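You operate a simulated robot arm through the tools that you are given. There is no shell and no other tool. Be economical: measure what you need, move in short steps, check, and stop when the job is done.

The job below is to be done with a simulated robot arm. You get a single attempt, and the scene is never put back.

TASK
End the small winder's lot and return its label to the others.
Fine: switch off, knob on SLOW, small grey cover back, short grey lever free; the label lies beside the other two.

The check looks at the end state, three seconds after you hand in, the way a careful person would. Anything else that was tipped, shoved, dropped, spilled or broken makes it a failure. Lids that push on must go on centred and level and be pressed home; caps that screw on are set level and turned clockwise until they are tight.

THE ROBOT
A 6-joint arm with a two-finger parallel gripper, fixed in place. Base frame: the origin is at the foot of the arm, x ahead of it, y to its left, z up; the work surface is at about z = 0. Readings come in mm, degrees, newtons and seconds.
With the tool pointing down near the work surface it reaches from about 140 to 580 mm from the base axis. Its first joint turns from -66.0 to 66.0 degrees. Payload 2.1 kg.
Tool frame: the origin (TCP) lies between the finger pads and is the grasp point; the fingertips stand 30 mm ahead of it; z points along the fingers, y is the line along which they close. Largest opening 94 mm; finger width 28, thickness 10; the body of the gripper, 50 by 96 mm, starts 55 mm behind the TCP.
Orientation is that of the tool frame in the base frame, as a unit quaternion [x, y, z, w]. With the fingers straight down and closing along the base's y, the tool's x points along the base's -x, its y along +y and its z along -z.

THE INTERFACE
- The arm moves only by the tool play_rows. Its argument "steps" is one flat list of numbers, 7 for each row, row after row: the turn, a rotation vector about the base's x, y, z in units of 6 degrees (1.0 is 6 degrees), then the shift along the base's x, y, z in units of 20 mm (1.0 is 20 mm), then the finger opening in mm, from 0 to 94. In form: [wx, wy, wz, x, y, z, gripper, wx, wy, wz, x, y, z, gripper, ...]. A call has 1 to 20 rows; each row shifts and turns the commanded pose from where the row before left it. A call with a number of a shift or a turn outside -1 to 1 is refused whole. A row lasts 0.2 s, in which the tool goes at most 50 mm and 8.6 degrees; a call with a longer step from one row to the next is refused whole, and so is a gripper value outside its range. A pose out of reach is approached as far as the arm can. The call stops where the force on the tool passes 50 N (or 10 N more than at its start, if that is more) or the arm is blocked; 0.2 s more then pass. Each finger travels about 72 mm/s and halts on what it meets, pressing with about 37 N; the grip force reading is that of the motor and also rises with nothing between the fingers. The clock runs only during rows and for 0.2 s after the last one: add rows that do not move to give the fingers time. It gives the time, the measured TCP pose, the force on the tool (base axes), the opening and the grip force at its end, in the units of the frame above (readings bear some noise), with the torque about the TCP (base axes, N m) and any sound that the robot's microphone picked up.
- Cameras (640 x 400 px; columns grow to the right, rows downward): "scene" is fixed at [48.1, -375.2, 503.9]; the picture's right is [0.81, -0.58, 0.00], its down [-0.29, -0.40, -0.87] and it looks along [0.51, 0.71, -0.49] (base axes); focal length 314 px, centre (320, 200). "wrist" rides on the gripper at [76, 14, -103] in the tool frame; the picture's right is [-0.18, 0.98, 0.00], its down [-0.75, -0.14, -0.64] and it looks along [-0.63, -0.12, 0.77] (tool axes); focal length 243 px, centre (320, 200). There is no depth. A picture from a camera that has moved, and an enlarged one, comes with that camera's place and axes in the base frame and with its lens. The place of the scene camera against the robot may be out by one fixed shift of up to 18 mm in any direction.
- camera(camera): a new picture of that camera. The clock stands still meanwhile.
- inspect(camera, box): a new picture of the part [left, top, right, bottom] of that camera's present view, enlarged. The clock stands still meanwhile.
- sign_off(): hands the job in; it is judged then, once.

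Work in short steps. Places have to be worked out from the pictures, the camera data and where the tool is seen: move nearer, look again, correct. Check each grasp and each placing, and mend what went wrong. You have 120 turns and 84 pictures in all, those below and enlarged ones among them. Open the gripper and draw the arm clear of the work before you hand the job in, unless the task says otherwise; then end with one line.

The tools are called after "Emit:" as a command line: name --argument value ..., lists and objects as JSON in quotes. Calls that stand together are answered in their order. play_rows: Moves the arm, as the interface text tells. Its arguments: {"type":"object","properties":{"steps":{"type":"array"}},"required":["steps"]} The other tools are called the same way: camera (camera) takes a picture; inspect (camera, box) takes an enlarged picture of a part of a camera's view; sign_off () hands the job in.

At the start:

```text
time_s: 0.0
ee_pos: [178.4, 222.8, 336.2]
orientation: [0.0, 1.0, 0.0, 0.0]
ft_force: [-0.3, 0.3, 0.2]
wrist_torque: [0.0, 0.02, 0.01]
finger_gap: 94.1
grip_force: 0.1
```

scene: 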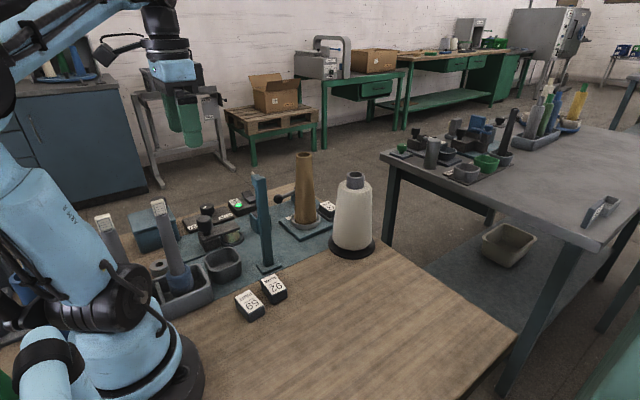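
wrist: 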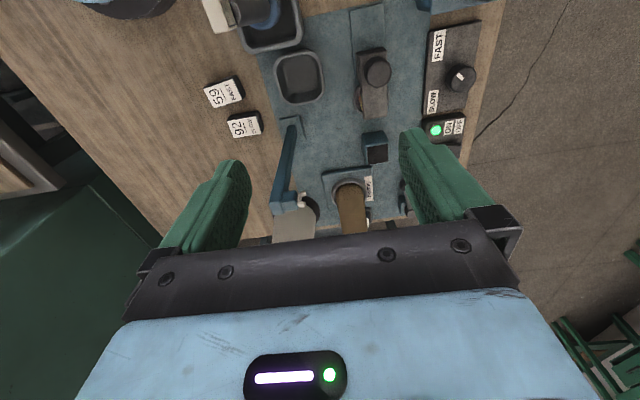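

The winder with its switch, knob and labels is in front of the arm. I'll enlarge both views to identify the parts.

Emit:
inspect --camera "scene" --box '[80, 140, 400, 340]'

Emit:
inspect --camera "wrist" --box '[180, 0, 500, 250]'

```text
2.00 times, centred on (240, 240) of scene
camera zoom: at [48.1, -375.2, 503.9], right [0.81, -0.58, 0.0], down [-0.29, -0.4, -0.87], along [0.51, 0.71, -0.49], focal length 627 px, centre (480, 120)
```

zoom: 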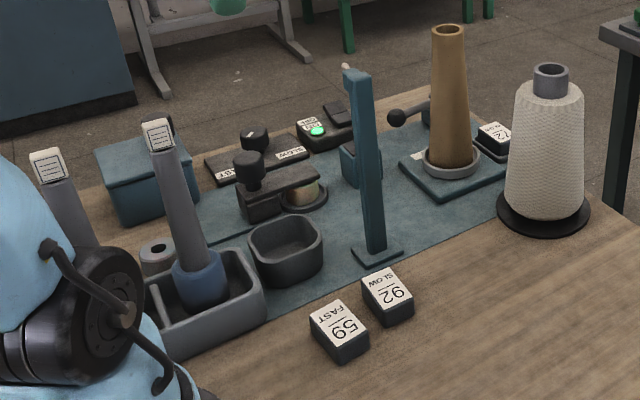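

```text
1.60 times, centred on (340, 125) of wrist
camera zoom: at [101.8, 235.5, 437.6], right [0.18, 0.98, 0.0], down [0.75, -0.14, 0.64], along [0.63, -0.12, -0.77], focal length 388 px, centre (288, 320)
```

zoom: 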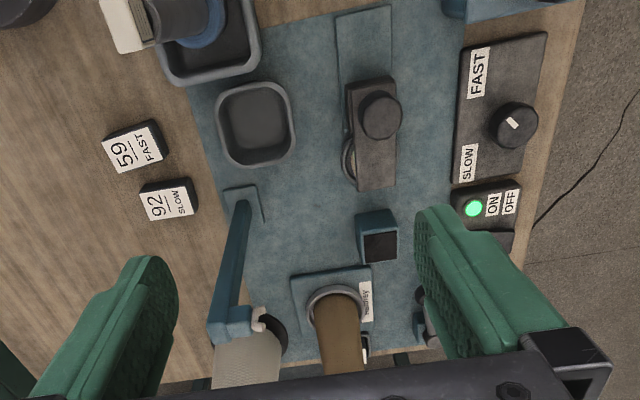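

I see labels 92 and 59 on the bench, about x 250 / y 72 and x 191 / y 60. The knob panel is near (235, 429), the switch near (320, 405), and label 72 at the far end by the cone. I'll rise and move forward to see the far end.

Emit:
play_rows --steps '[0, 0, 0, 0, 0, 1, 94, 0, 0, 0, 0, 0, 1, 94, 0, 0, 0, 0, 0, 1, 94, 0, 0, 0, 1, 0, 0, 94, 0, 0, 0, 1, 0, 0, 94, 0, 0, 0, 1, 0, 0, 94, 0, 0, 0, 1, 0, 0, 94, 0, 0, 0, 1, 0, 0, 94]'

Emit:
camera --camera "wrist"

Emit:
inspect --camera "scene" --box '[170, 170, 350, 282]'

```text
time_s: 1.8
ee_pos: [277.6, 222.7, 396.3]
orientation: [0.0, 1.0, 0.0, 0.0]
ft_force: [0.2, 0.7, -0.3]
wrist_torque: [0.01, -0.02, 0.02]
finger_gap: 93.9
grip_force: 0.0
```

```text
79 pictures are left
camera wrist: at [202.2, 234.9, 498.3], right [0.18, 0.98, 0.0], down [0.75, -0.14, 0.64], along [0.63, -0.12, -0.77], focal length 243 px, centre (320, 200)
```

wrist: 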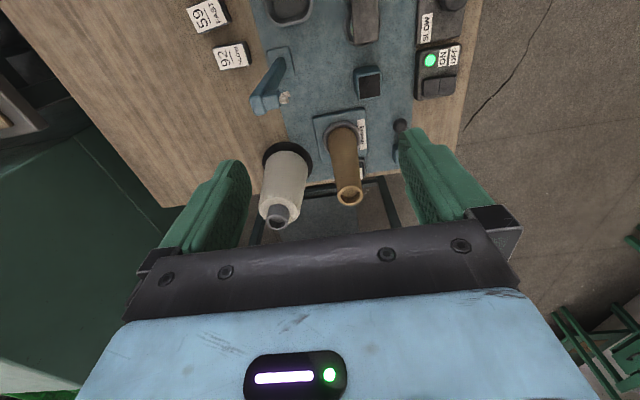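

```text
3.56 times, centred on (260, 226) of scene
camera zoom: at [48.1, -375.3, 503.9], right [0.81, -0.58, 0.0], down [-0.29, -0.4, -0.87], along [0.51, 0.71, -0.49], focal length 1115 px, centre (533, 108)
```

zoom: 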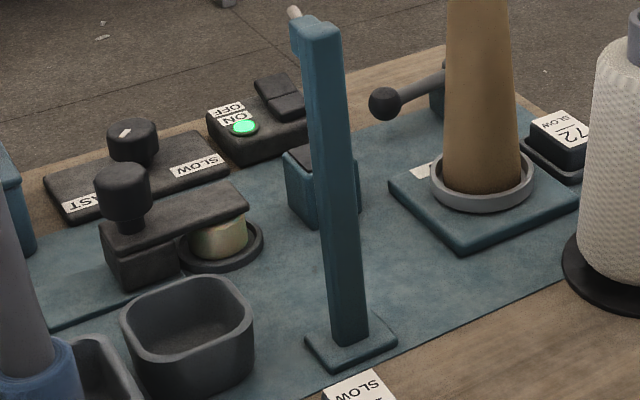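

The middle device is a dark arm with a knob beside a waxy disc in a dark cup. I need a closer look, so I'll go above it at about (217, 292, 210).

Emit:
play_rows --steps '[0, 0, 0, -1, 1, 0, 94, 0, 0, 0, -1, 1, 0, 94, 0, 0, 0, -1, 1, 0, 94, 0, 0, 0, 0, 0.5, -1, 94, 0, 0, 0, 0, 0, -1, 94, 0, 0, 0, 0, 0, -1, 94, 0, 0, 0, 0, 0, -1, 94, 0, 0, 0, 0, 0, -1, 94, 0, 0, 0, 0, 0, -1, 94, 0, 0, 0, 0, 0, -1, 94, 0, 0, 0, 0, 0, -1, 94]'

Emit:
camera --camera "wrist"

```text
time_s: 4.2
ee_pos: [218.0, 293.3, 236.7]
orientation: [0.0, 1.0, 0.0, 0.0]
ft_force: [0.1, 0.1, -0.8]
wrist_torque: [-0.01, -0.01, -0.01]
finger_gap: 93.9
grip_force: 0.0
```

```text
77 pictures are left
camera wrist: at [142.3, 305.7, 337.4], right [0.18, 0.98, 0.0], down [0.75, -0.14, 0.64], along [0.63, -0.12, -0.77], focal length 243 px, centre (320, 200)
```

wrist: 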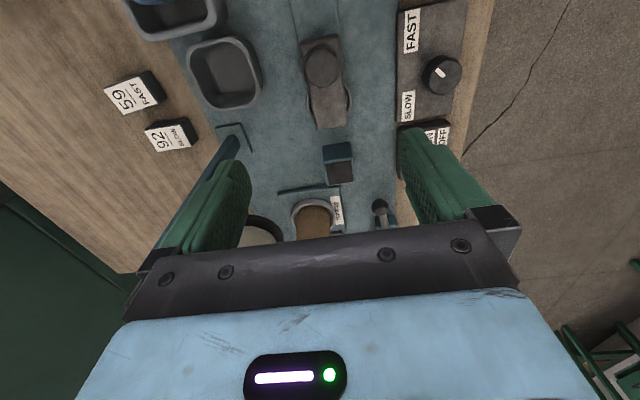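

Emit:
inspect --camera "wrist" --box '[260, 0, 480, 137]'

Emit:
inspect --camera "wrist" --box '[270, 130, 430, 240]'

Emit:
inspect --camera "scene" --box '[90, 190, 250, 320]'

```text
2.91 times, centred on (370, 68) of wrist
camera zoom: at [142.3, 305.7, 337.4], right [0.18, 0.98, 0.0], down [0.75, -0.14, 0.64], along [0.63, -0.12, -0.77], focal length 706 px, centre (174, 582)
```

zoom: 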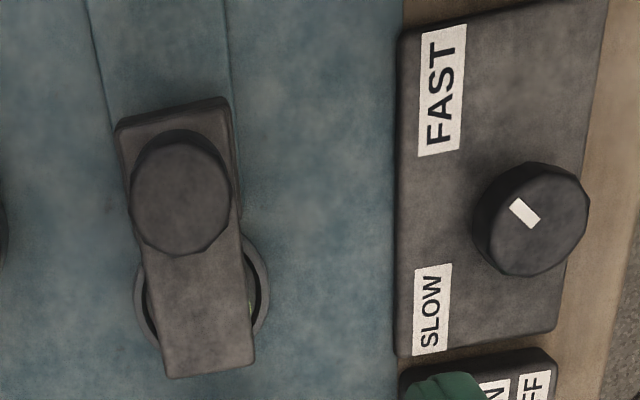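

```text
3.64 times, centred on (350, 185) of wrist
camera zoom: at [142.3, 305.7, 337.4], right [0.18, 0.98, 0.0], down [0.75, -0.14, 0.64], along [0.63, -0.12, -0.77], focal length 882 px, centre (211, 254)
```

zoom: 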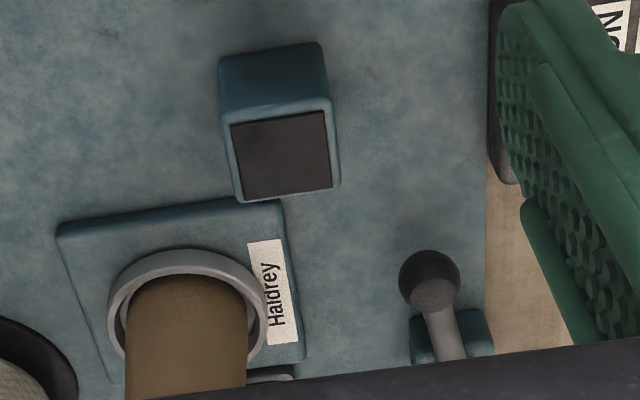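

```text
3.08 times, centred on (170, 255) of scene
camera zoom: at [48.1, -375.2, 503.9], right [0.81, -0.58, 0.0], down [-0.29, -0.4, -0.87], along [0.51, 0.71, -0.49], focal length 965 px, centre (782, 31)
```

zoom: 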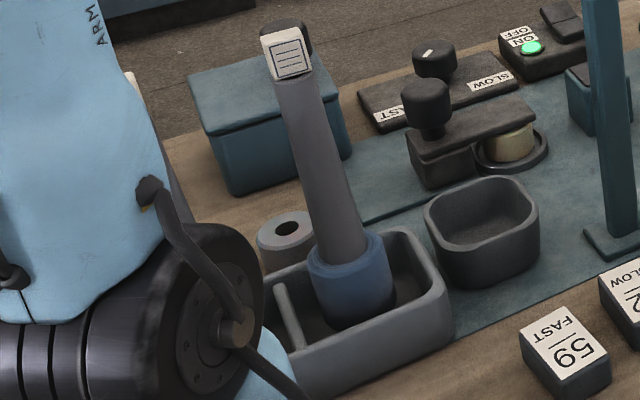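

The knob's mark seems to point to FAST. Now I'll look at the far end with the lever, cone stand and label 72 from above.

Emit:
play_rows --steps '[0, 0, 0, 0, 0, 1, 94, 0, 0, 0, 0, 0, 1, 94, 0, 0, 0, 0, 0, 1, 94, 0, 0, 0, 0, 0, 1, 94, 0, 0, 0, 0, 0, 1, 94, 0, 0, 0, 1, 0, 0.5, 94, 0, 0, 0, 1, 0, 0, 94, 0, 0, 0, 1, 0, 0, 94, 0, 0, 0, 1, 0, 0, 94, 0, 0, 0, 1, 0, 0, 94, 0, 0, 0, 1, 0, 0, 94, 0, 0, 0, 1, 0, 0, 94, 0, 0, 0, 1, 0, 0, 94, 0, 0, 0, 1, 0, 0, 94]'

Emit:
inspect --camera "wrist" --box '[200, 0, 520, 200]'

```text
time_s: 7.2
ee_pos: [376.6, 293.1, 341.5]
orientation: [0.0, 1.0, 0.001, 0.0]
ft_force: [0.1, 0.0, -0.1]
wrist_torque: [-0.01, -0.01, 0.06]
finger_gap: 94.0
grip_force: 0.0
out of reach, approached as far as the arm can: row 14
```

```text
2.00 times, centred on (360, 100) of wrist
camera zoom: at [300.4, 304.8, 443.3], right [0.18, 0.98, 0.0], down [0.75, -0.14, 0.64], along [0.63, -0.12, -0.77], focal length 485 px, centre (240, 400)
```

zoom: 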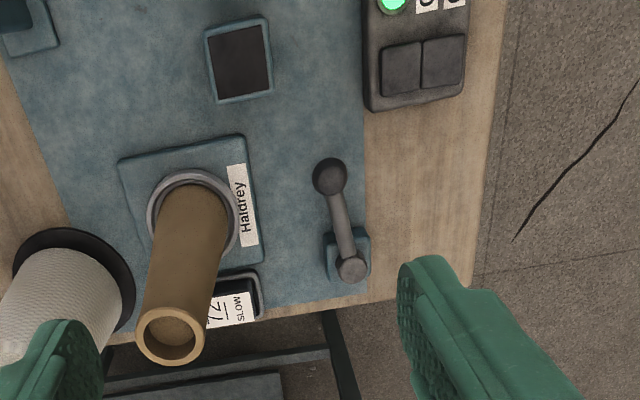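

Rocker's OFF half is on the +y side. The lever has a dark ball near (423, 353, 34), with its pivot near x 487. I still need to identify the "cover" and the lever's motion, so I'll turn the wrist to view the waxing device and near-base area from the other side.

Emit:
play_rows --steps '[0, 0, -1, -1, 0, 0, 94, 0, 0, -1, -1, 0, 0, 94, 0, 0, -1, -1, 0, 0, 94, 0, 0, -1, -1, 0, 0, 94, 0, 0, -1, -1, 0, 0, 94, 0, 0, -1, -1, 0, 0, 94, 0, 0, -1, -1, 0, 0, 94, 0, 0, -1, -1, 0, 0, 94, 0, 0, -1, -0.5, 0, 0, 94, 0, 0, -1, 0, 0, 0, 94, 0, 0, -1, 0, 0, 0, 94, 0, 0, -1, 0, 0, 0, 94, 0, 0, -1, 0, 0, 0, 94, 0, 0, -1, 0, 0, 0, 94, 0, 0, -1, 0, 0, 0, 94]'

Emit:
camera --camera "wrist"

```text
time_s: 10.4
ee_pos: [204.9, 292.0, 343.5]
orientation: [0.707, 0.707, 0.0, 0.001]
ft_force: [0.8, 0.3, 0.3]
wrist_torque: [0.01, -0.04, 0.02]
finger_gap: 94.1
grip_force: 0.0
```

```text
72 pictures are left
camera wrist: at [220.5, 366.4, 443.5], right [0.98, -0.19, 0.0], down [-0.14, -0.75, 0.64], along [-0.12, -0.63, -0.77], focal length 243 px, centre (320, 200)
```

wrist: 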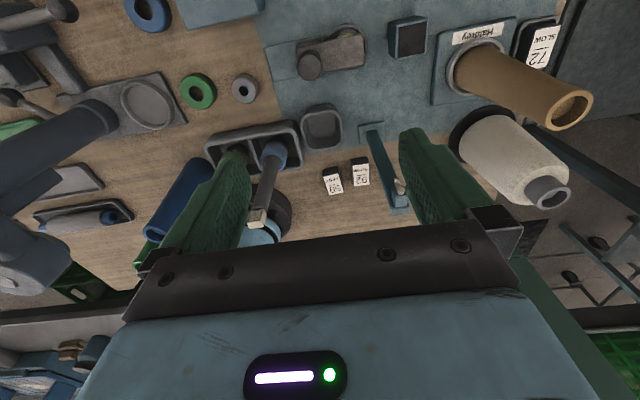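

A lot more is on the bench at the -x side. I'll enlarge it.

Emit:
inspect --camera "wrist" --box '[0, 0, 200, 125]'

Emit:
inspect --camera "wrist" --box '[160, 0, 360, 125]'

Emit:
inspect --camera "wrist" --box '[380, 0, 600, 137]'

```text
3.20 times, centred on (100, 62) of wrist
camera zoom: at [220.5, 366.4, 443.5], right [0.98, -0.19, 0.0], down [-0.14, -0.75, 0.64], along [-0.12, -0.63, -0.77], focal length 776 px, centre (1024, 640)
```

zoom: 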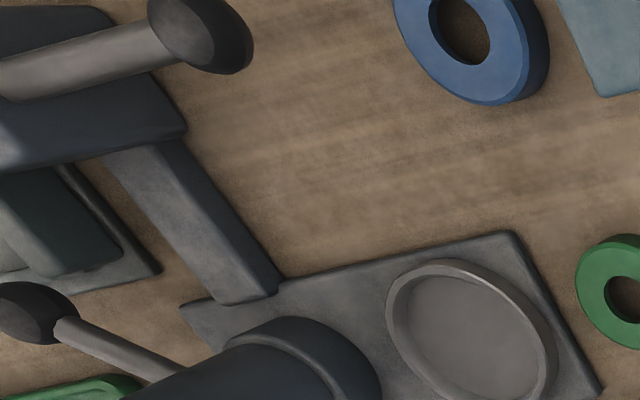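

```text
3.20 times, centred on (260, 62) of wrist
camera zoom: at [220.5, 366.4, 443.5], right [0.98, -0.19, 0.0], down [-0.14, -0.75, 0.64], along [-0.12, -0.63, -0.77], focal length 776 px, centre (512, 640)
```

zoom: 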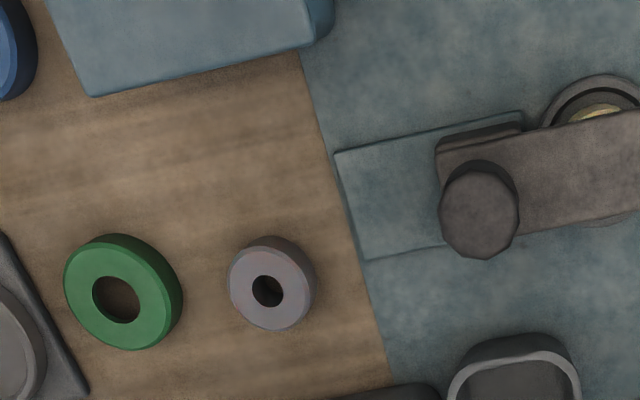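

```text
2.91 times, centred on (490, 68) of wrist
camera zoom: at [220.5, 366.4, 443.5], right [0.98, -0.19, 0.0], down [-0.14, -0.75, 0.64], along [-0.12, -0.63, -0.77], focal length 706 px, centre (-174, 582)
```

zoom: 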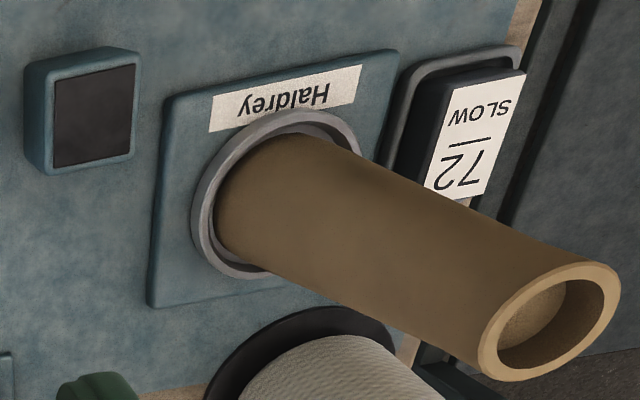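

There's a second machine at -x, but it's outside joint 1's range. The candidates within reach are the dark-grey slide with a knob on its pad (likely the cover) and the ball lever by the cone. I'll go lower to study the slide.

Emit:
play_rows --steps '[0, 0, 0, 0, 1, -1, 94, 0, 0, 0, 0, 1, -1, 94, 0, 0, 0, 0, 1, -1, 94, 0, 0, 0, 0, 0, -1, 94, 0, 0, 0, 0, 0, -1, 94, 0, 0, 0, 0, 0, -1, 94, 0, 0, 0, 0, 0, -1, 94, 0, 0, 0, 0, 0, -1, 94]'

Emit:
inspect --camera "wrist" --box '[220, 30, 460, 180]'

```text
time_s: 12.2
ee_pos: [204.4, 351.6, 182.5]
orientation: [0.707, 0.707, 0.001, 0.001]
ft_force: [-0.4, 0.0, -0.1]
wrist_torque: [0.02, -0.02, 0.03]
finger_gap: 94.0
grip_force: 0.0
```

```text
2.67 times, centred on (340, 105) of wrist
camera zoom: at [220.6, 425.6, 283.3], right [0.98, -0.18, 0.0], down [-0.14, -0.75, 0.64], along [-0.12, -0.63, -0.77], focal length 647 px, centre (267, 453)
```

zoom: 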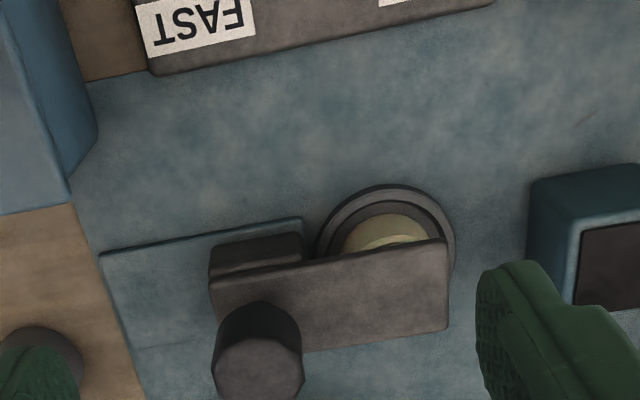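

The slide's block sits at the +x end of its pad, and its plate overhangs a yellow disc in a cup. Next I'll look straight down at the knob to read its mark.

Emit:
play_rows --steps '[0, 0, 0, 0.3, 1, 0, 94, 0, 0, 0, 0.3, 1, 0, 94, 0, 0, 0, 0.3, 0.8, 0, 94]'

Emit:
camera --camera "wrist"

Emit:
inspect --camera "wrist" --box '[240, 0, 480, 150]'

```text
time_s: 13.0
ee_pos: [225.0, 408.8, 182.5]
orientation: [0.707, 0.707, 0.001, 0.0]
ft_force: [1.2, -0.1, -0.1]
wrist_torque: [0.01, -0.01, 0.04]
finger_gap: 94.0
grip_force: 0.0
```

```text
67 pictures are left
camera wrist: at [239.4, 483.1, 283.3], right [0.98, -0.18, 0.0], down [-0.14, -0.75, 0.64], along [-0.12, -0.63, -0.77], focal length 243 px, centre (320, 200)
```

wrist: 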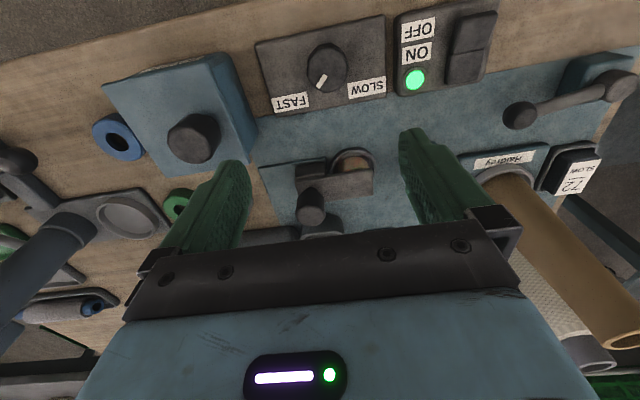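

```text
2.67 times, centred on (360, 75) of wrist
camera zoom: at [239.4, 483.1, 283.3], right [0.98, -0.18, 0.0], down [-0.14, -0.75, 0.64], along [-0.12, -0.63, -0.77], focal length 647 px, centre (213, 533)
```

zoom: 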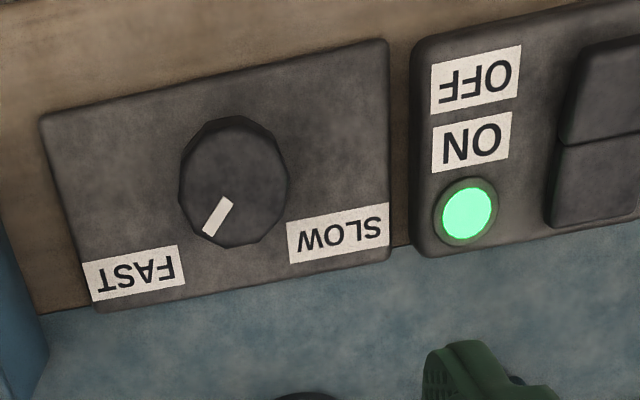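

The knob points at FAST. Now an enlarged look at the lever from this side, and at the slide.

Emit:
inspect --camera "wrist" --box '[480, 30, 640, 200]'

Emit:
inspect --camera "wrist" --box '[240, 130, 420, 250]'

```text
2.35 times, centred on (560, 115) of wrist
camera zoom: at [239.4, 483.1, 283.3], right [0.98, -0.18, 0.0], down [-0.14, -0.75, 0.64], along [-0.12, -0.63, -0.77], focal length 571 px, centre (-245, 400)
```

zoom: 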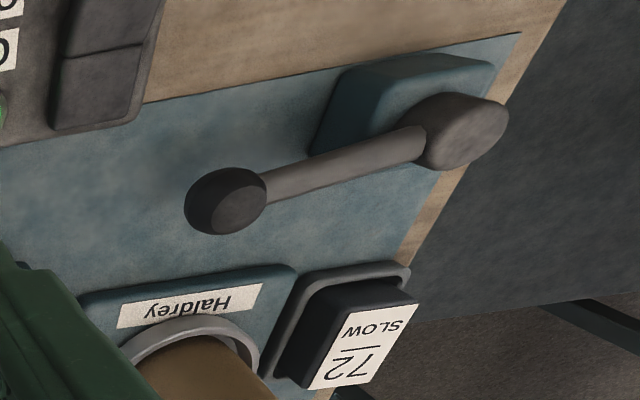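

```text
3.33 times, centred on (330, 190) of wrist
camera zoom: at [239.4, 483.1, 283.3], right [0.98, -0.18, 0.0], down [-0.14, -0.75, 0.64], along [-0.12, -0.63, -0.77], focal length 809 px, centre (287, 233)
```

zoom: 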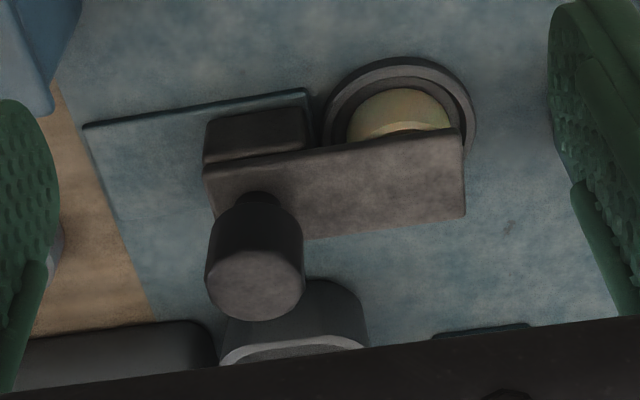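

The lever turns on a horizontal hub along y and currently lies toward -x. The other machines in the room might show what a resting winder looks like, so I'll look at them.

Emit:
inspect --camera "scene" --box '[385, 90, 595, 220]'

Emit:
inspect --camera "scene" --box '[280, 20, 520, 150]'

Emit:
inspect --camera "wrist" --box '[0, 60, 220, 320]'

```text
3.05 times, centred on (490, 155) of scene
camera zoom: at [48.1, -375.3, 503.9], right [0.81, -0.58, 0.0], down [-0.29, -0.4, -0.87], along [0.51, 0.71, -0.49], focal length 956 px, centre (-198, 337)
```

zoom: 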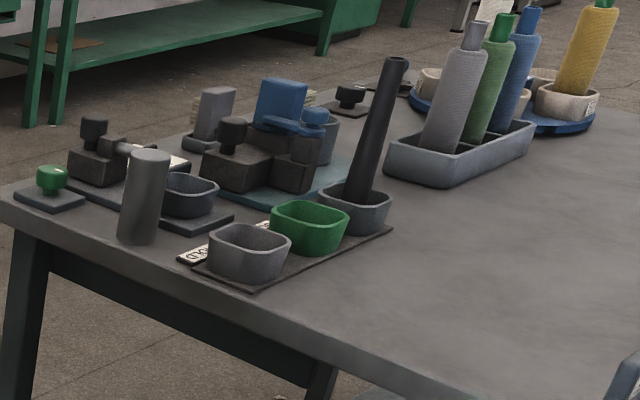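

```text
2.67 times, centred on (400, 85) of scene
camera zoom: at [48.1, -375.3, 503.9], right [0.81, -0.58, 0.0], down [-0.29, -0.4, -0.87], along [0.51, 0.71, -0.49], focal length 836 px, centre (107, 507)
```

zoom: 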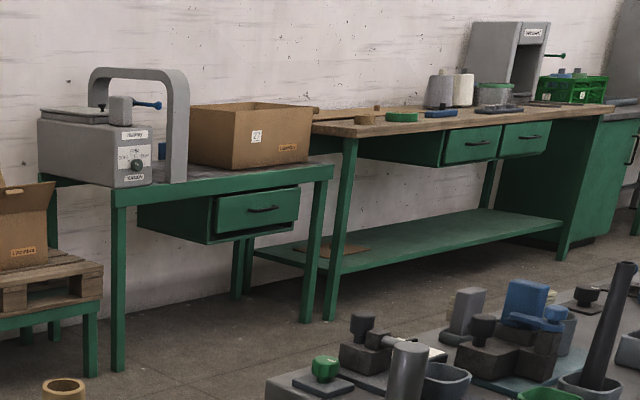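

```text
1.54 times, centred on (110, 190) of wrist
camera zoom: at [239.4, 483.1, 283.3], right [0.98, -0.18, 0.0], down [-0.14, -0.75, 0.64], along [-0.12, -0.63, -0.77], focal length 373 px, centre (643, 215)
```

zoom: 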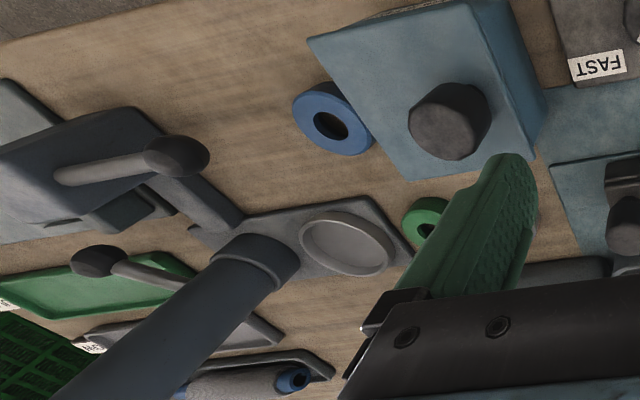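

No clear hint there. My reading is that everything stands in its running state (ON, FAST, slide forward over the disc, lever down), so each has to change. First the switch: the OFF half is near (361, 436), so I'll close the fingers and go above it.

Emit:
play_rows --steps '[0, 0, 0, 1, 0.2, 0, 60, 0, 0, 0, 1, 0.2, 0, 30, 0, 0, 0, 1, 0.2, 0, 0, 0, 0, 0, 1, 0.2, -0.5, 0, 0, 0, 0, 1, 0.2, -0.5, 0, 0, 0, 0, 1, 0.3, -1, 0, 0, 0, 0, 0.8, 0.3, -1, 0, 0, 0, 0, 0, 0, -0.5, 0]'

Emit:
camera --camera "wrist"

```text
time_s: 14.8
ee_pos: [360.8, 438.3, 110.7]
orientation: [0.707, 0.707, 0.0, 0.0]
ft_force: [-0.1, 0.2, -0.1]
wrist_torque: [-0.02, 0.01, 0.0]
finger_gap: 0.0
grip_force: 32.9
```

```text
60 pictures are left
camera wrist: at [375.7, 513.8, 212.2], right [0.98, -0.18, 0.0], down [-0.14, -0.75, 0.64], along [-0.12, -0.63, -0.77], focal length 243 px, centre (320, 200)
```

wrist: 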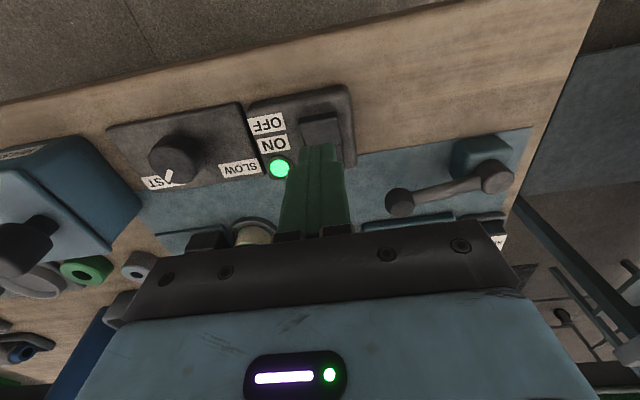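

The fingertips are right over the OFF half. I'll shift +y by 4 mm and lower in small steps.

Emit:
play_rows --steps '[0, 0, 0, 0, 0.2, -0.5, 0, 0, 0, 0, 0, 0, -0.5, 0, 0, 0, 0, 0, 0, -0.3, 0, 0, 0, 0, 0, 0, -0.2, 0, 0, 0, 0, 0, 0, -0.2, 0, 0, 0, 0, 0, 0, -0.2, 0]'

Emit:
camera --camera "wrist"

```text
time_s: 16.2
ee_pos: [360.1, 443.8, 74.8]
orientation: [0.707, 0.707, 0.001, 0.001]
ft_force: [0.6, -0.4, 1.5]
wrist_torque: [0.01, -0.01, -0.04]
finger_gap: 0.0
grip_force: 32.9
```

```text
59 pictures are left
camera wrist: at [375.2, 518.6, 175.5], right [0.98, -0.18, 0.0], down [-0.14, -0.75, 0.64], along [-0.12, -0.63, -0.77], focal length 243 px, centre (320, 200)
```

wrist: 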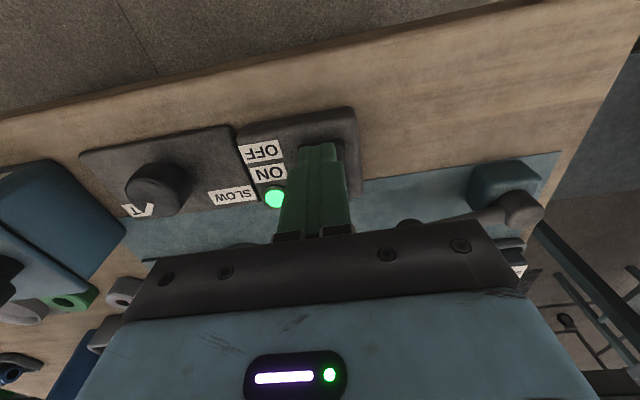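

Tips are at about z 45 and just reaching the rocker, with 1.5 N. I'll press on in 2 mm steps.

Emit:
play_rows --steps '[0, 0, 0, 0, 0, -0.1, 0, 0, 0, 0, 0, 0, -0.1, 0, 0, 0, 0, 0, 0, -0.1, 0, 0, 0, 0, 0, 0, -0.1, 0]'

Emit:
inspect --camera "wrist" --box '[220, 90, 380, 220]'

```text
time_s: 17.2
ee_pos: [359.7, 443.1, 66.3]
orientation: [0.707, 0.707, 0.0, 0.001]
ft_force: [1.8, -0.9, 11.4]
wrist_torque: [-0.22, 0.0, 0.03]
finger_gap: 0.0
grip_force: 33.2
heard: click
```

```text
3.08 times, centred on (300, 155) of wrist
camera zoom: at [375.5, 518.7, 168.0], right [0.98, -0.18, 0.0], down [-0.14, -0.75, 0.64], along [-0.12, -0.63, -0.77], focal length 746 px, centre (382, 338)
```

zoom: 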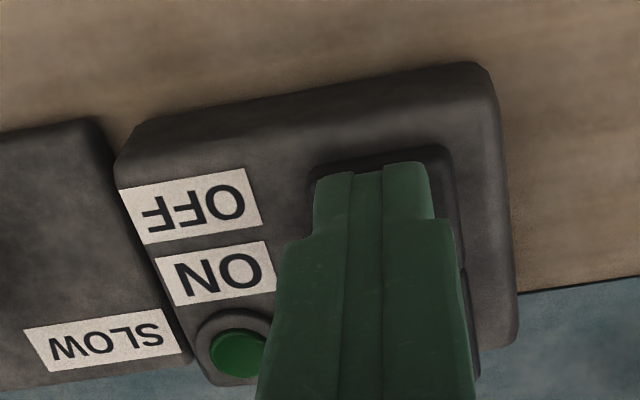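

A click was heard and the lamp went out: the switch is off. I'll lift and go above the knob, near (237, 435), opening to 64 mm.

Emit:
play_rows --steps '[0, 0, 0, 0, 0, 1, 0, 0, 0, 0, 0, 0, 1, 0, 0, 0, 0, -1, 0, 0.5, 20, 0, 0, 0, -1, 0, 0, 40, 0, 0, 0, -1, -0.1, 0, 64, 0, 0, 0, -1, -0.1, 0, 64, 0, 0, 0, -1, -0.1, 0, 64, 0, 0, 0, -1, -0.1, 0, 64, 0, 0, 0, -0.1, 0, 0, 64]'

Emit:
camera --camera "wrist"

```text
time_s: 19.2
ee_pos: [237.3, 435.8, 116.2]
orientation: [0.707, 0.707, 0.0, 0.001]
ft_force: [-0.9, -0.8, 1.1]
wrist_torque: [0.01, 0.0, -0.04]
finger_gap: 64.1
grip_force: 0.0
```

```text
57 pictures are left
camera wrist: at [251.8, 509.7, 217.1], right [0.98, -0.18, 0.0], down [-0.14, -0.75, 0.64], along [-0.12, -0.63, -0.77], focal length 243 px, centre (320, 200)
```

wrist: 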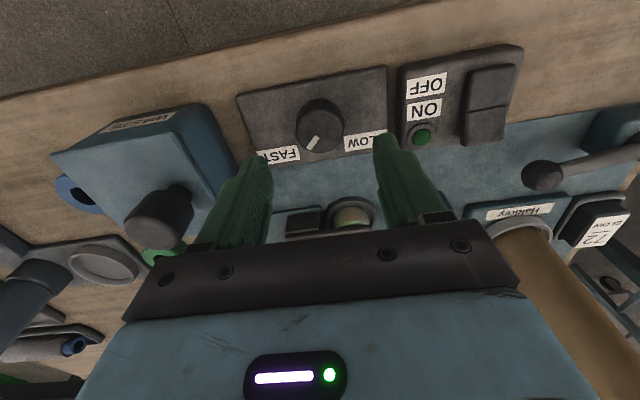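

The knob is centred between the fingers. I'll lower 45 mm and check.

Emit:
play_rows --steps '[0, 0, 0, 0, 0, -0.75, 64, 0, 0, 0, 0, 0, -0.75, 64, 0, 0, 0, 0, -0.1, -0.75, 64]'

Emit:
inspect --camera "wrist" --box '[200, 60, 440, 230]'

```text
time_s: 20.0
ee_pos: [238.3, 433.4, 70.6]
orientation: [0.707, 0.707, 0.001, 0.001]
ft_force: [-0.5, 0.8, -0.7]
wrist_torque: [-0.02, 0.0, 0.01]
finger_gap: 63.9
grip_force: 0.0
```

```text
2.35 times, centred on (320, 145) of wrist
camera zoom: at [252.2, 508.0, 172.0], right [0.98, -0.18, 0.0], down [-0.14, -0.75, 0.64], along [-0.12, -0.63, -0.77], focal length 571 px, centre (320, 329)
```

zoom: 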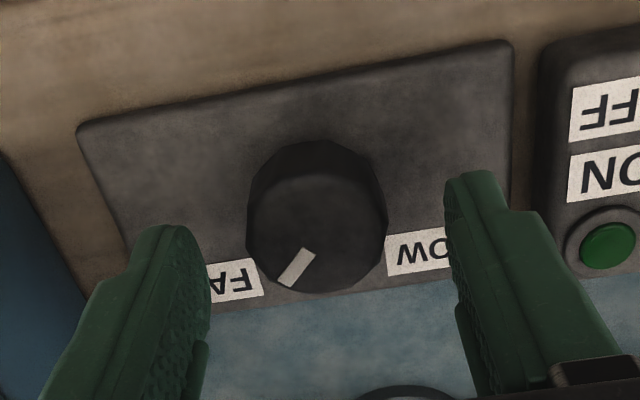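

Well centred. I'll lower 12 mm more and close on the knob.

Emit:
play_rows --steps '[0, 0, 0, 0, 0, -0.2, 64, 0, 0, 0, 0, 0, -0.2, 64, 0, 0, 0, 0, 0, -0.2, 64, 0, 0, 0, 0, 0, 0, 45, 0, 0, 0, 0, 0, 0, 30, 0, 0, 0, 0, 0, 0, 28, 0, 0, 0, 0, 0, 0, 28]'

Emit:
inspect --camera "wrist" --box '[200, 60, 440, 230]'

```text
time_s: 21.6
ee_pos: [236.7, 433.2, 58.9]
orientation: [0.708, 0.707, -0.001, -0.001]
ft_force: [-12.6, -3.2, -2.9]
wrist_torque: [-0.18, -0.09, -0.03]
finger_gap: 37.5
grip_force: 44.4
```

```text
2.35 times, centred on (320, 145) of wrist
camera zoom: at [251.2, 508.1, 160.1], right [0.98, -0.18, 0.0], down [-0.14, -0.75, 0.64], along [-0.12, -0.63, -0.77], focal length 571 px, centre (320, 329)
```

zoom: 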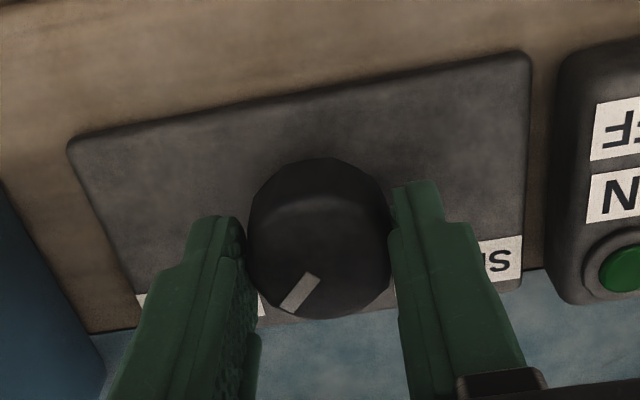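

The knob is gripped (37.5 mm) with a slight side load. I'll relieve it by 1.5 mm and turn counter-clockwise from above, FAST to SLOW.

Emit:
play_rows --steps '[0, 0, 0, -0.08, 0, 0, 28, 0, 0, 1, 0, 0, 0, 28, 0, 0, 1, 0, 0, 0, 28, 0, 0, 1, 0, 0, 0, 28, 0, 0, 1, 0, 0, 0, 28, 0, 0, 1, 0, 0, 0, 28]'

Emit:
camera --camera "wrist"

```text
time_s: 23.0
ee_pos: [235.8, 433.6, 59.7]
orientation: [0.499, 0.866, -0.001, 0.001]
ft_force: [-15.1, -12.7, -2.0]
wrist_torque: [0.0, 0.11, -0.03]
finger_gap: 37.7
grip_force: 45.0
```

```text
54 pictures are left
camera wrist: at [210.7, 505.1, 159.9], right [0.94, 0.33, 0.0], down [0.26, -0.72, 0.64], along [0.21, -0.61, -0.77], focal length 243 px, centre (320, 200)
```

wrist: 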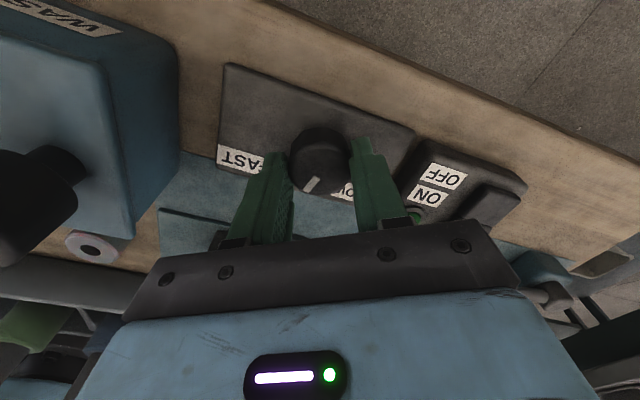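

The knob is turning with the fingers. I'll continue with a small side correction.

Emit:
play_rows --steps '[0, 0, 1, -0.05, -0.05, 0, 28, 0, 0, 1, 0, 0, 0, 28, 0, 0, 1, -0.05, -0.03, 0, 28, 0, 0, 1, 0, 0, 0, 28, 0, 0, 1, 0, 0, 0, 28]'

Emit:
camera --camera "wrist"

```text
time_s: 24.2
ee_pos: [235.1, 432.8, 59.1]
orientation: [0.258, 0.966, 0.004, 0.001]
ft_force: [14.6, 18.4, -17.3]
wrist_torque: [0.56, 0.88, 0.06]
finger_gap: 37.6
grip_force: 45.0
```

```text
53 pictures are left
camera wrist: at [176.8, 481.2, 160.2], right [0.65, 0.76, 0.01], down [0.58, -0.5, 0.64], along [0.49, -0.41, -0.77], focal length 243 px, centre (320, 200)
```

wrist: 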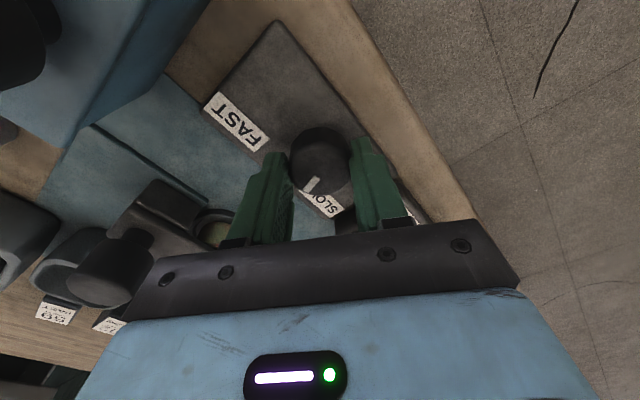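

It has turned about 60°, and the mark needs roughly 25–30° more to reach SLOW. I'll undo the side correction and continue.

Emit:
play_rows --steps '[0, 0, 0, 0.05, 0.05, 0, 28, 0, 0, 1, 0, 0, 0, 28, 0, 0, 1, 0, 0, 0, 28, 0, 0, 1, 0, 0, 0, 28]'

Emit:
inspect --camera "wrist" --box '[200, 40, 440, 230]'

```text
time_s: 25.2
ee_pos: [235.5, 433.9, 58.4]
orientation: [0.104, 0.995, 0.001, 0.001]
ft_force: [11.1, 10.2, -13.4]
wrist_torque: [-0.31, -0.12, -0.03]
finger_gap: 37.6
grip_force: 45.4
```

```text
2.11 times, centred on (320, 135) of wrist
camera zoom: at [164.3, 460.9, 160.2], right [0.38, 0.92, 0.0], down [0.71, -0.29, 0.64], along [0.59, -0.25, -0.77], focal length 511 px, centre (320, 337)
```

zoom: 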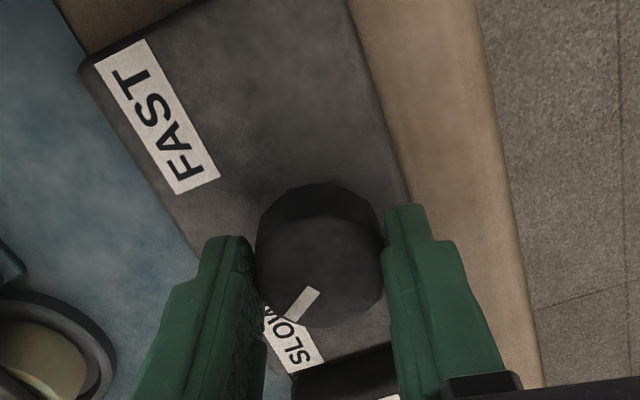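

78° turned. By symmetry the marks sit at ±45° from the panel axis, so I'll turn 12° more, then release and check.

Emit:
play_rows --steps '[0, 0, 1, 0, 0, 0, 28, 0, 0, 1, 0, 0, 0, 28, 0, 0, 0, 0, 0, 0, 28, 0, 0, 0, 0, 0, 0, 55, 0, 0, 0, 0, 0, 0, 64, 0, 0, 0, 0, 0, 0.5, 64, 0, 0, 0, 0, 0, 1, 64, 0, 0, 0, 0, 0, 1, 64, 0, 0, 0, 0, 0, 1, 64]'

Emit:
camera --camera "wrist"

Emit:
inspect --camera "wrist" --box '[240, 60, 400, 180]'

```text
time_s: 27.2
ee_pos: [234.7, 431.4, 129.7]
orientation: [0.0, 1.0, 0.001, 0.0]
ft_force: [-0.4, 0.2, -0.8]
wrist_torque: [-0.02, 0.0, 0.0]
finger_gap: 64.1
grip_force: 0.1
```

```text
51 pictures are left
camera wrist: at [159.3, 444.3, 230.8], right [0.18, 0.98, 0.0], down [0.75, -0.14, 0.64], along [0.63, -0.12, -0.77], focal length 243 px, centre (320, 200)
```

wrist: 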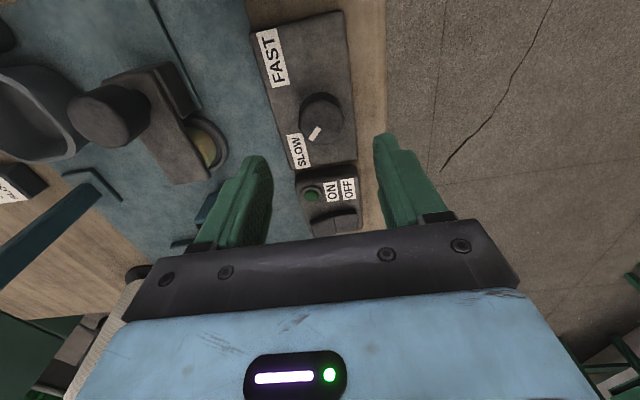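

```text
3.33 times, centred on (320, 120) of wrist
camera zoom: at [159.3, 444.3, 230.8], right [0.18, 0.98, 0.0], down [0.75, -0.14, 0.64], along [0.63, -0.12, -0.77], focal length 809 px, centre (320, 467)
```

zoom: 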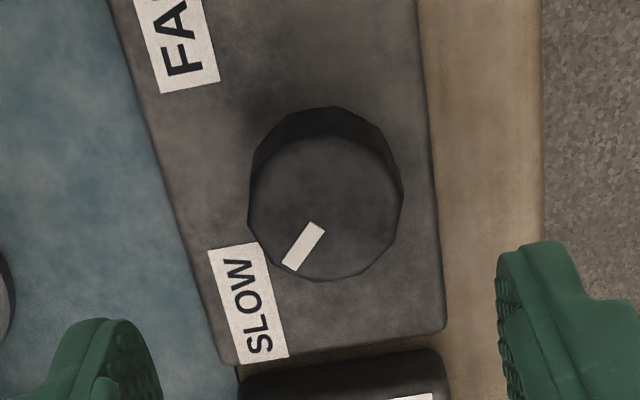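

The knob now points to SLOW. Next is the slide, whose knob I put at about (191, 293) with its top near z 66. I'll go above it.

Emit:
play_rows --steps '[0, 0, 0, 0, -1, 0.5, 64, 0, 0, 0, 0, -1, 0.5, 64, 0, 0, 0, -0.4, -1, 0, 64, 0, 0, 0, -0.4, -1, 0, 64, 0, 0, 0, -0.4, -1, 0, 64, 0, 0, 0, -0.4, -1, 0, 64, 0, 0, 0, -0.5, -0.9, -1, 64]'

Emit:
camera --camera "wrist"

```text
time_s: 28.8
ee_pos: [191.3, 294.4, 129.3]
orientation: [0.0, 1.0, 0.001, 0.0]
ft_force: [-0.3, 0.8, -0.3]
wrist_torque: [-0.03, 0.0, 0.01]
finger_gap: 63.8
grip_force: 0.1
```

```text
49 pictures are left
camera wrist: at [116.6, 307.9, 230.1], right [0.18, 0.98, 0.0], down [0.75, -0.14, 0.64], along [0.63, -0.12, -0.77], focal length 243 px, centre (320, 200)
```

wrist: 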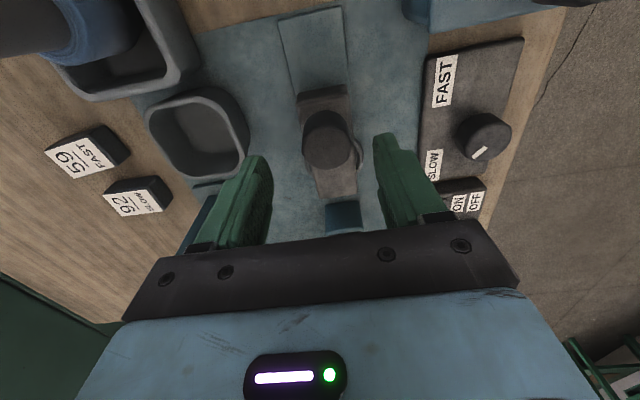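

The knob top is nearer (198, 297). I'll adjust and lower so the tips reach z ~50.

Emit:
play_rows --steps '[0, 0, 0, 0.3, 0.15, -1, 64, 0, 0, 0, 0, 0, -0.8, 64, 0, 0, 0, 0, 0, -0.6, 64]'

Emit:
inspect --camera "wrist" --box '[200, 60, 440, 230]'

Emit:
inspect --camera "scene" --box '[150, 160, 310, 290]'

```text
time_s: 29.6
ee_pos: [198.5, 298.8, 81.3]
orientation: [0.0, 1.0, 0.001, -0.001]
ft_force: [-0.6, 0.2, -0.2]
wrist_torque: [0.03, -0.01, 0.04]
finger_gap: 64.1
grip_force: 0.0
```

```text
2.35 times, centred on (320, 145) of wrist
camera zoom: at [123.3, 311.0, 183.0], right [0.18, 0.98, 0.0], down [0.75, -0.14, 0.64], along [0.63, -0.12, -0.77], focal length 571 px, centre (320, 329)
```

zoom: 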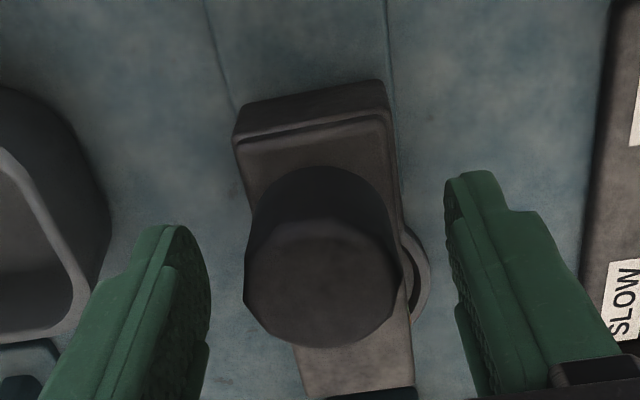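

```text
3.08 times, centred on (230, 225) of scene
camera zoom: at [48.1, -375.2, 503.9], right [0.81, -0.58, 0.0], down [-0.29, -0.4, -0.87], along [0.51, 0.71, -0.49], focal length 965 px, centre (597, 123)
```

zoom: 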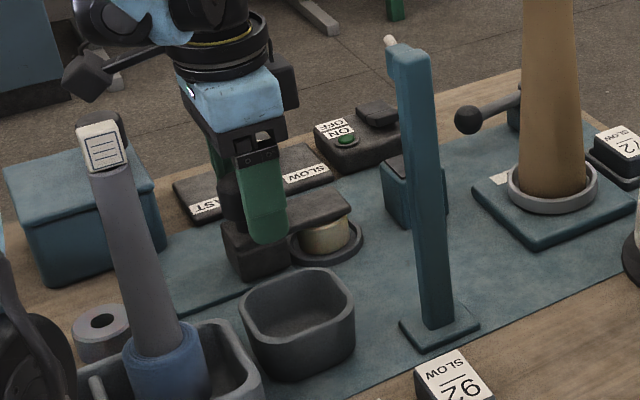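

The fingers straddle the slide's knob. I'll close gently on it.

Emit:
play_rows --steps '[0, 0, 0, 0.1, -0.1, 0, 55, 0, 0, 0, 0, 0, 0, 40, 0, 0, 0, 0, 0, 0, 30, 0, 0, 0, 0, 0, 0, 28]'

Emit:
inspect --camera "wrist" --box '[200, 60, 440, 230]'

```text
time_s: 30.6
ee_pos: [200.3, 297.9, 81.3]
orientation: [0.0, 1.0, 0.003, 0.0]
ft_force: [-1.8, 23.0, -0.7]
wrist_torque: [-0.03, -0.08, -0.18]
finger_gap: 41.3
grip_force: 11.6
```

```text
2.35 times, centred on (320, 145) of wrist
camera zoom: at [125.1, 309.6, 183.0], right [0.18, 0.98, 0.0], down [0.75, -0.14, 0.64], along [0.63, -0.11, -0.77], focal length 571 px, centre (320, 329)
```

zoom: 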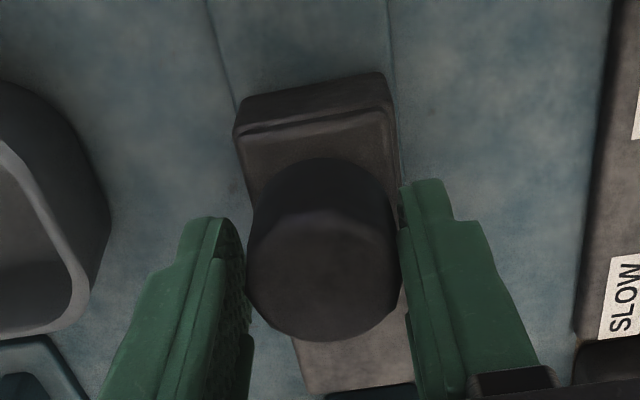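

The +y finger touches first (23 N). I'll shift +y by about 3 mm while closing.

Emit:
play_rows --steps '[0, 0, 0, 0, 0.15, 0, 28, 0, 0, 0, 0, 0, 0, 28]'

```text
time_s: 31.2
ee_pos: [200.2, 299.1, 80.7]
orientation: [0.0, 1.0, 0.001, 0.0]
ft_force: [-6.4, 17.1, 5.1]
wrist_torque: [0.07, 0.04, -0.08]
finger_gap: 37.4
grip_force: 8.5
```

Still settling. I'll wait with another small shift.

Emit:
play_rows --steps '[0, 0, 0, 0, 0.05, 0, 28, 0, 0, 0, 0, 0, 0, 28, 0, 0, 0, 0, 0, 0, 28]'

Emit:
inspect --camera "wrist" --box '[200, 60, 440, 230]'

```text
time_s: 32.0
ee_pos: [201.0, 300.2, 82.1]
orientation: [0.0, 1.0, 0.0, 0.0]
ft_force: [-8.2, 7.0, -10.2]
wrist_torque: [-0.09, -0.25, 0.08]
finger_gap: 36.0
grip_force: 45.2
```

```text
2.35 times, centred on (320, 145) of wrist
camera zoom: at [125.4, 312.4, 182.3], right [0.18, 0.98, 0.0], down [0.75, -0.14, 0.64], along [0.63, -0.12, -0.77], focal length 571 px, centre (320, 329)
```

zoom: 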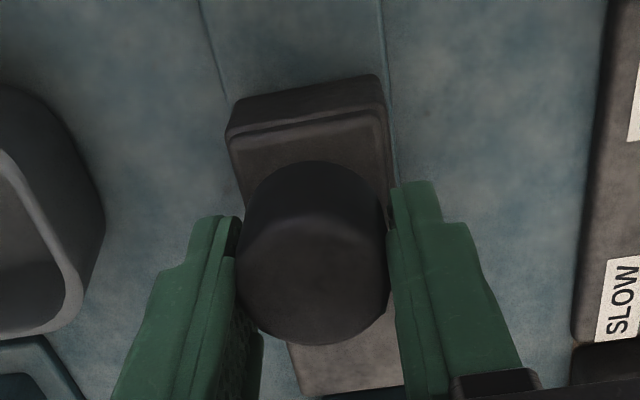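

Gripped at 36 mm. I'll slide it toward -x in small steps, watching the force.

Emit:
play_rows --steps '[0, 0, 0, -0.25, 0, 0, 28, 0, 0, 0, -0.25, 0, 0, 28, 0, 0, 0, -0.25, 0, 0, 28, 0, 0, 0, -0.25, 0, 0, 28]'

Emit:
camera --camera "wrist"

```text
time_s: 33.0
ee_pos: [180.5, 300.2, 81.5]
orientation: [0.002, 1.0, -0.001, 0.0]
ft_force: [1.7, -8.3, 3.3]
wrist_torque: [0.07, -0.35, 0.13]
finger_gap: 35.3
grip_force: 44.7
```

```text
44 pictures are left
camera wrist: at [105.3, 312.7, 182.6], right [0.19, 0.98, 0.0], down [0.75, -0.14, 0.64], along [0.63, -0.12, -0.77], focal length 243 px, centre (320, 200)
```

wrist: 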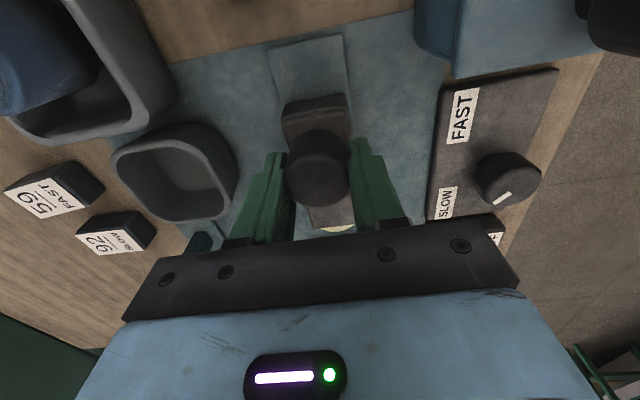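

It slides smoothly. I'll continue toward the back end, checking for a stop.

Emit:
play_rows --steps '[0, 0, 0, -0.25, 0, 0, 28, 0, 0, 0, -0.25, 0, 0, 28, 0, 0, 0, -0.25, 0, 0, 28, 0, 0, 0, -0.25, 0, 0, 28]'

Emit:
inspect --camera "scene" --box '[150, 160, 310, 290]'

```text
time_s: 34.0
ee_pos: [160.0, 301.1, 81.5]
orientation: [0.0, 1.0, -0.001, 0.0]
ft_force: [0.0, -19.9, 13.7]
wrist_torque: [0.0, 0.1, 0.21]
finger_gap: 35.3
grip_force: 45.4
```

```text
3.08 times, centred on (230, 225) of scene
camera zoom: at [48.1, -375.3, 503.9], right [0.81, -0.58, 0.0], down [-0.29, -0.4, -0.87], along [0.51, 0.71, -0.49], focal length 965 px, centre (597, 123)
```

zoom: 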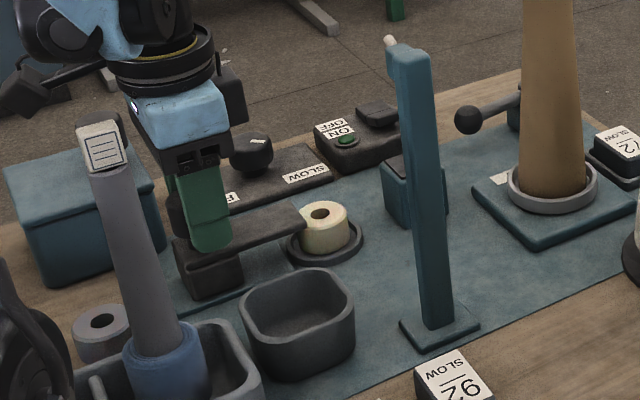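

The yellow part is a wax ring held under the slide while running, so drawing the slide back fits ending the lot. I'll go on to the end stop, relieving the side load.

Emit:
play_rows --steps '[0, 0, 0, -0.2, -0.07, 0, 28, 0, 0, 0, -0.2, 0, 0, 28, 0, 0, 0, -0.1, 0, 0, 28, 0, 0, 0, -0.1, 0, 0, 28]'

Emit:
camera --camera "wrist"

```text
time_s: 35.0
ee_pos: [149.2, 300.3, 81.1]
orientation: [0.0, 1.0, 0.003, -0.001]
ft_force: [-0.3, 10.1, 3.0]
wrist_torque: [-0.17, -0.02, -0.16]
finger_gap: 34.7
grip_force: 45.1
```

```text
42 pictures are left
camera wrist: at [73.7, 311.9, 182.1], right [0.18, 0.98, 0.0], down [0.75, -0.14, 0.64], along [0.63, -0.11, -0.77], focal length 243 px, centre (320, 200)
```

wrist: 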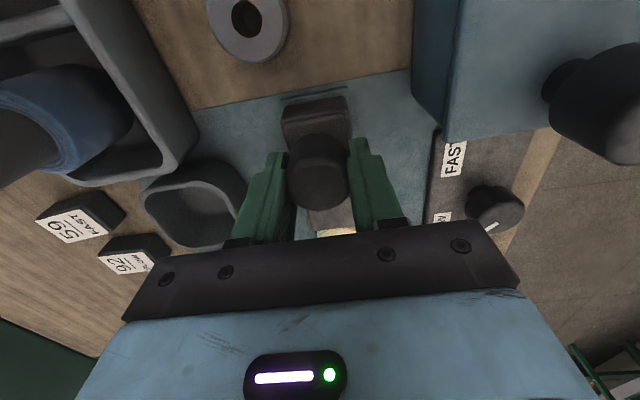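

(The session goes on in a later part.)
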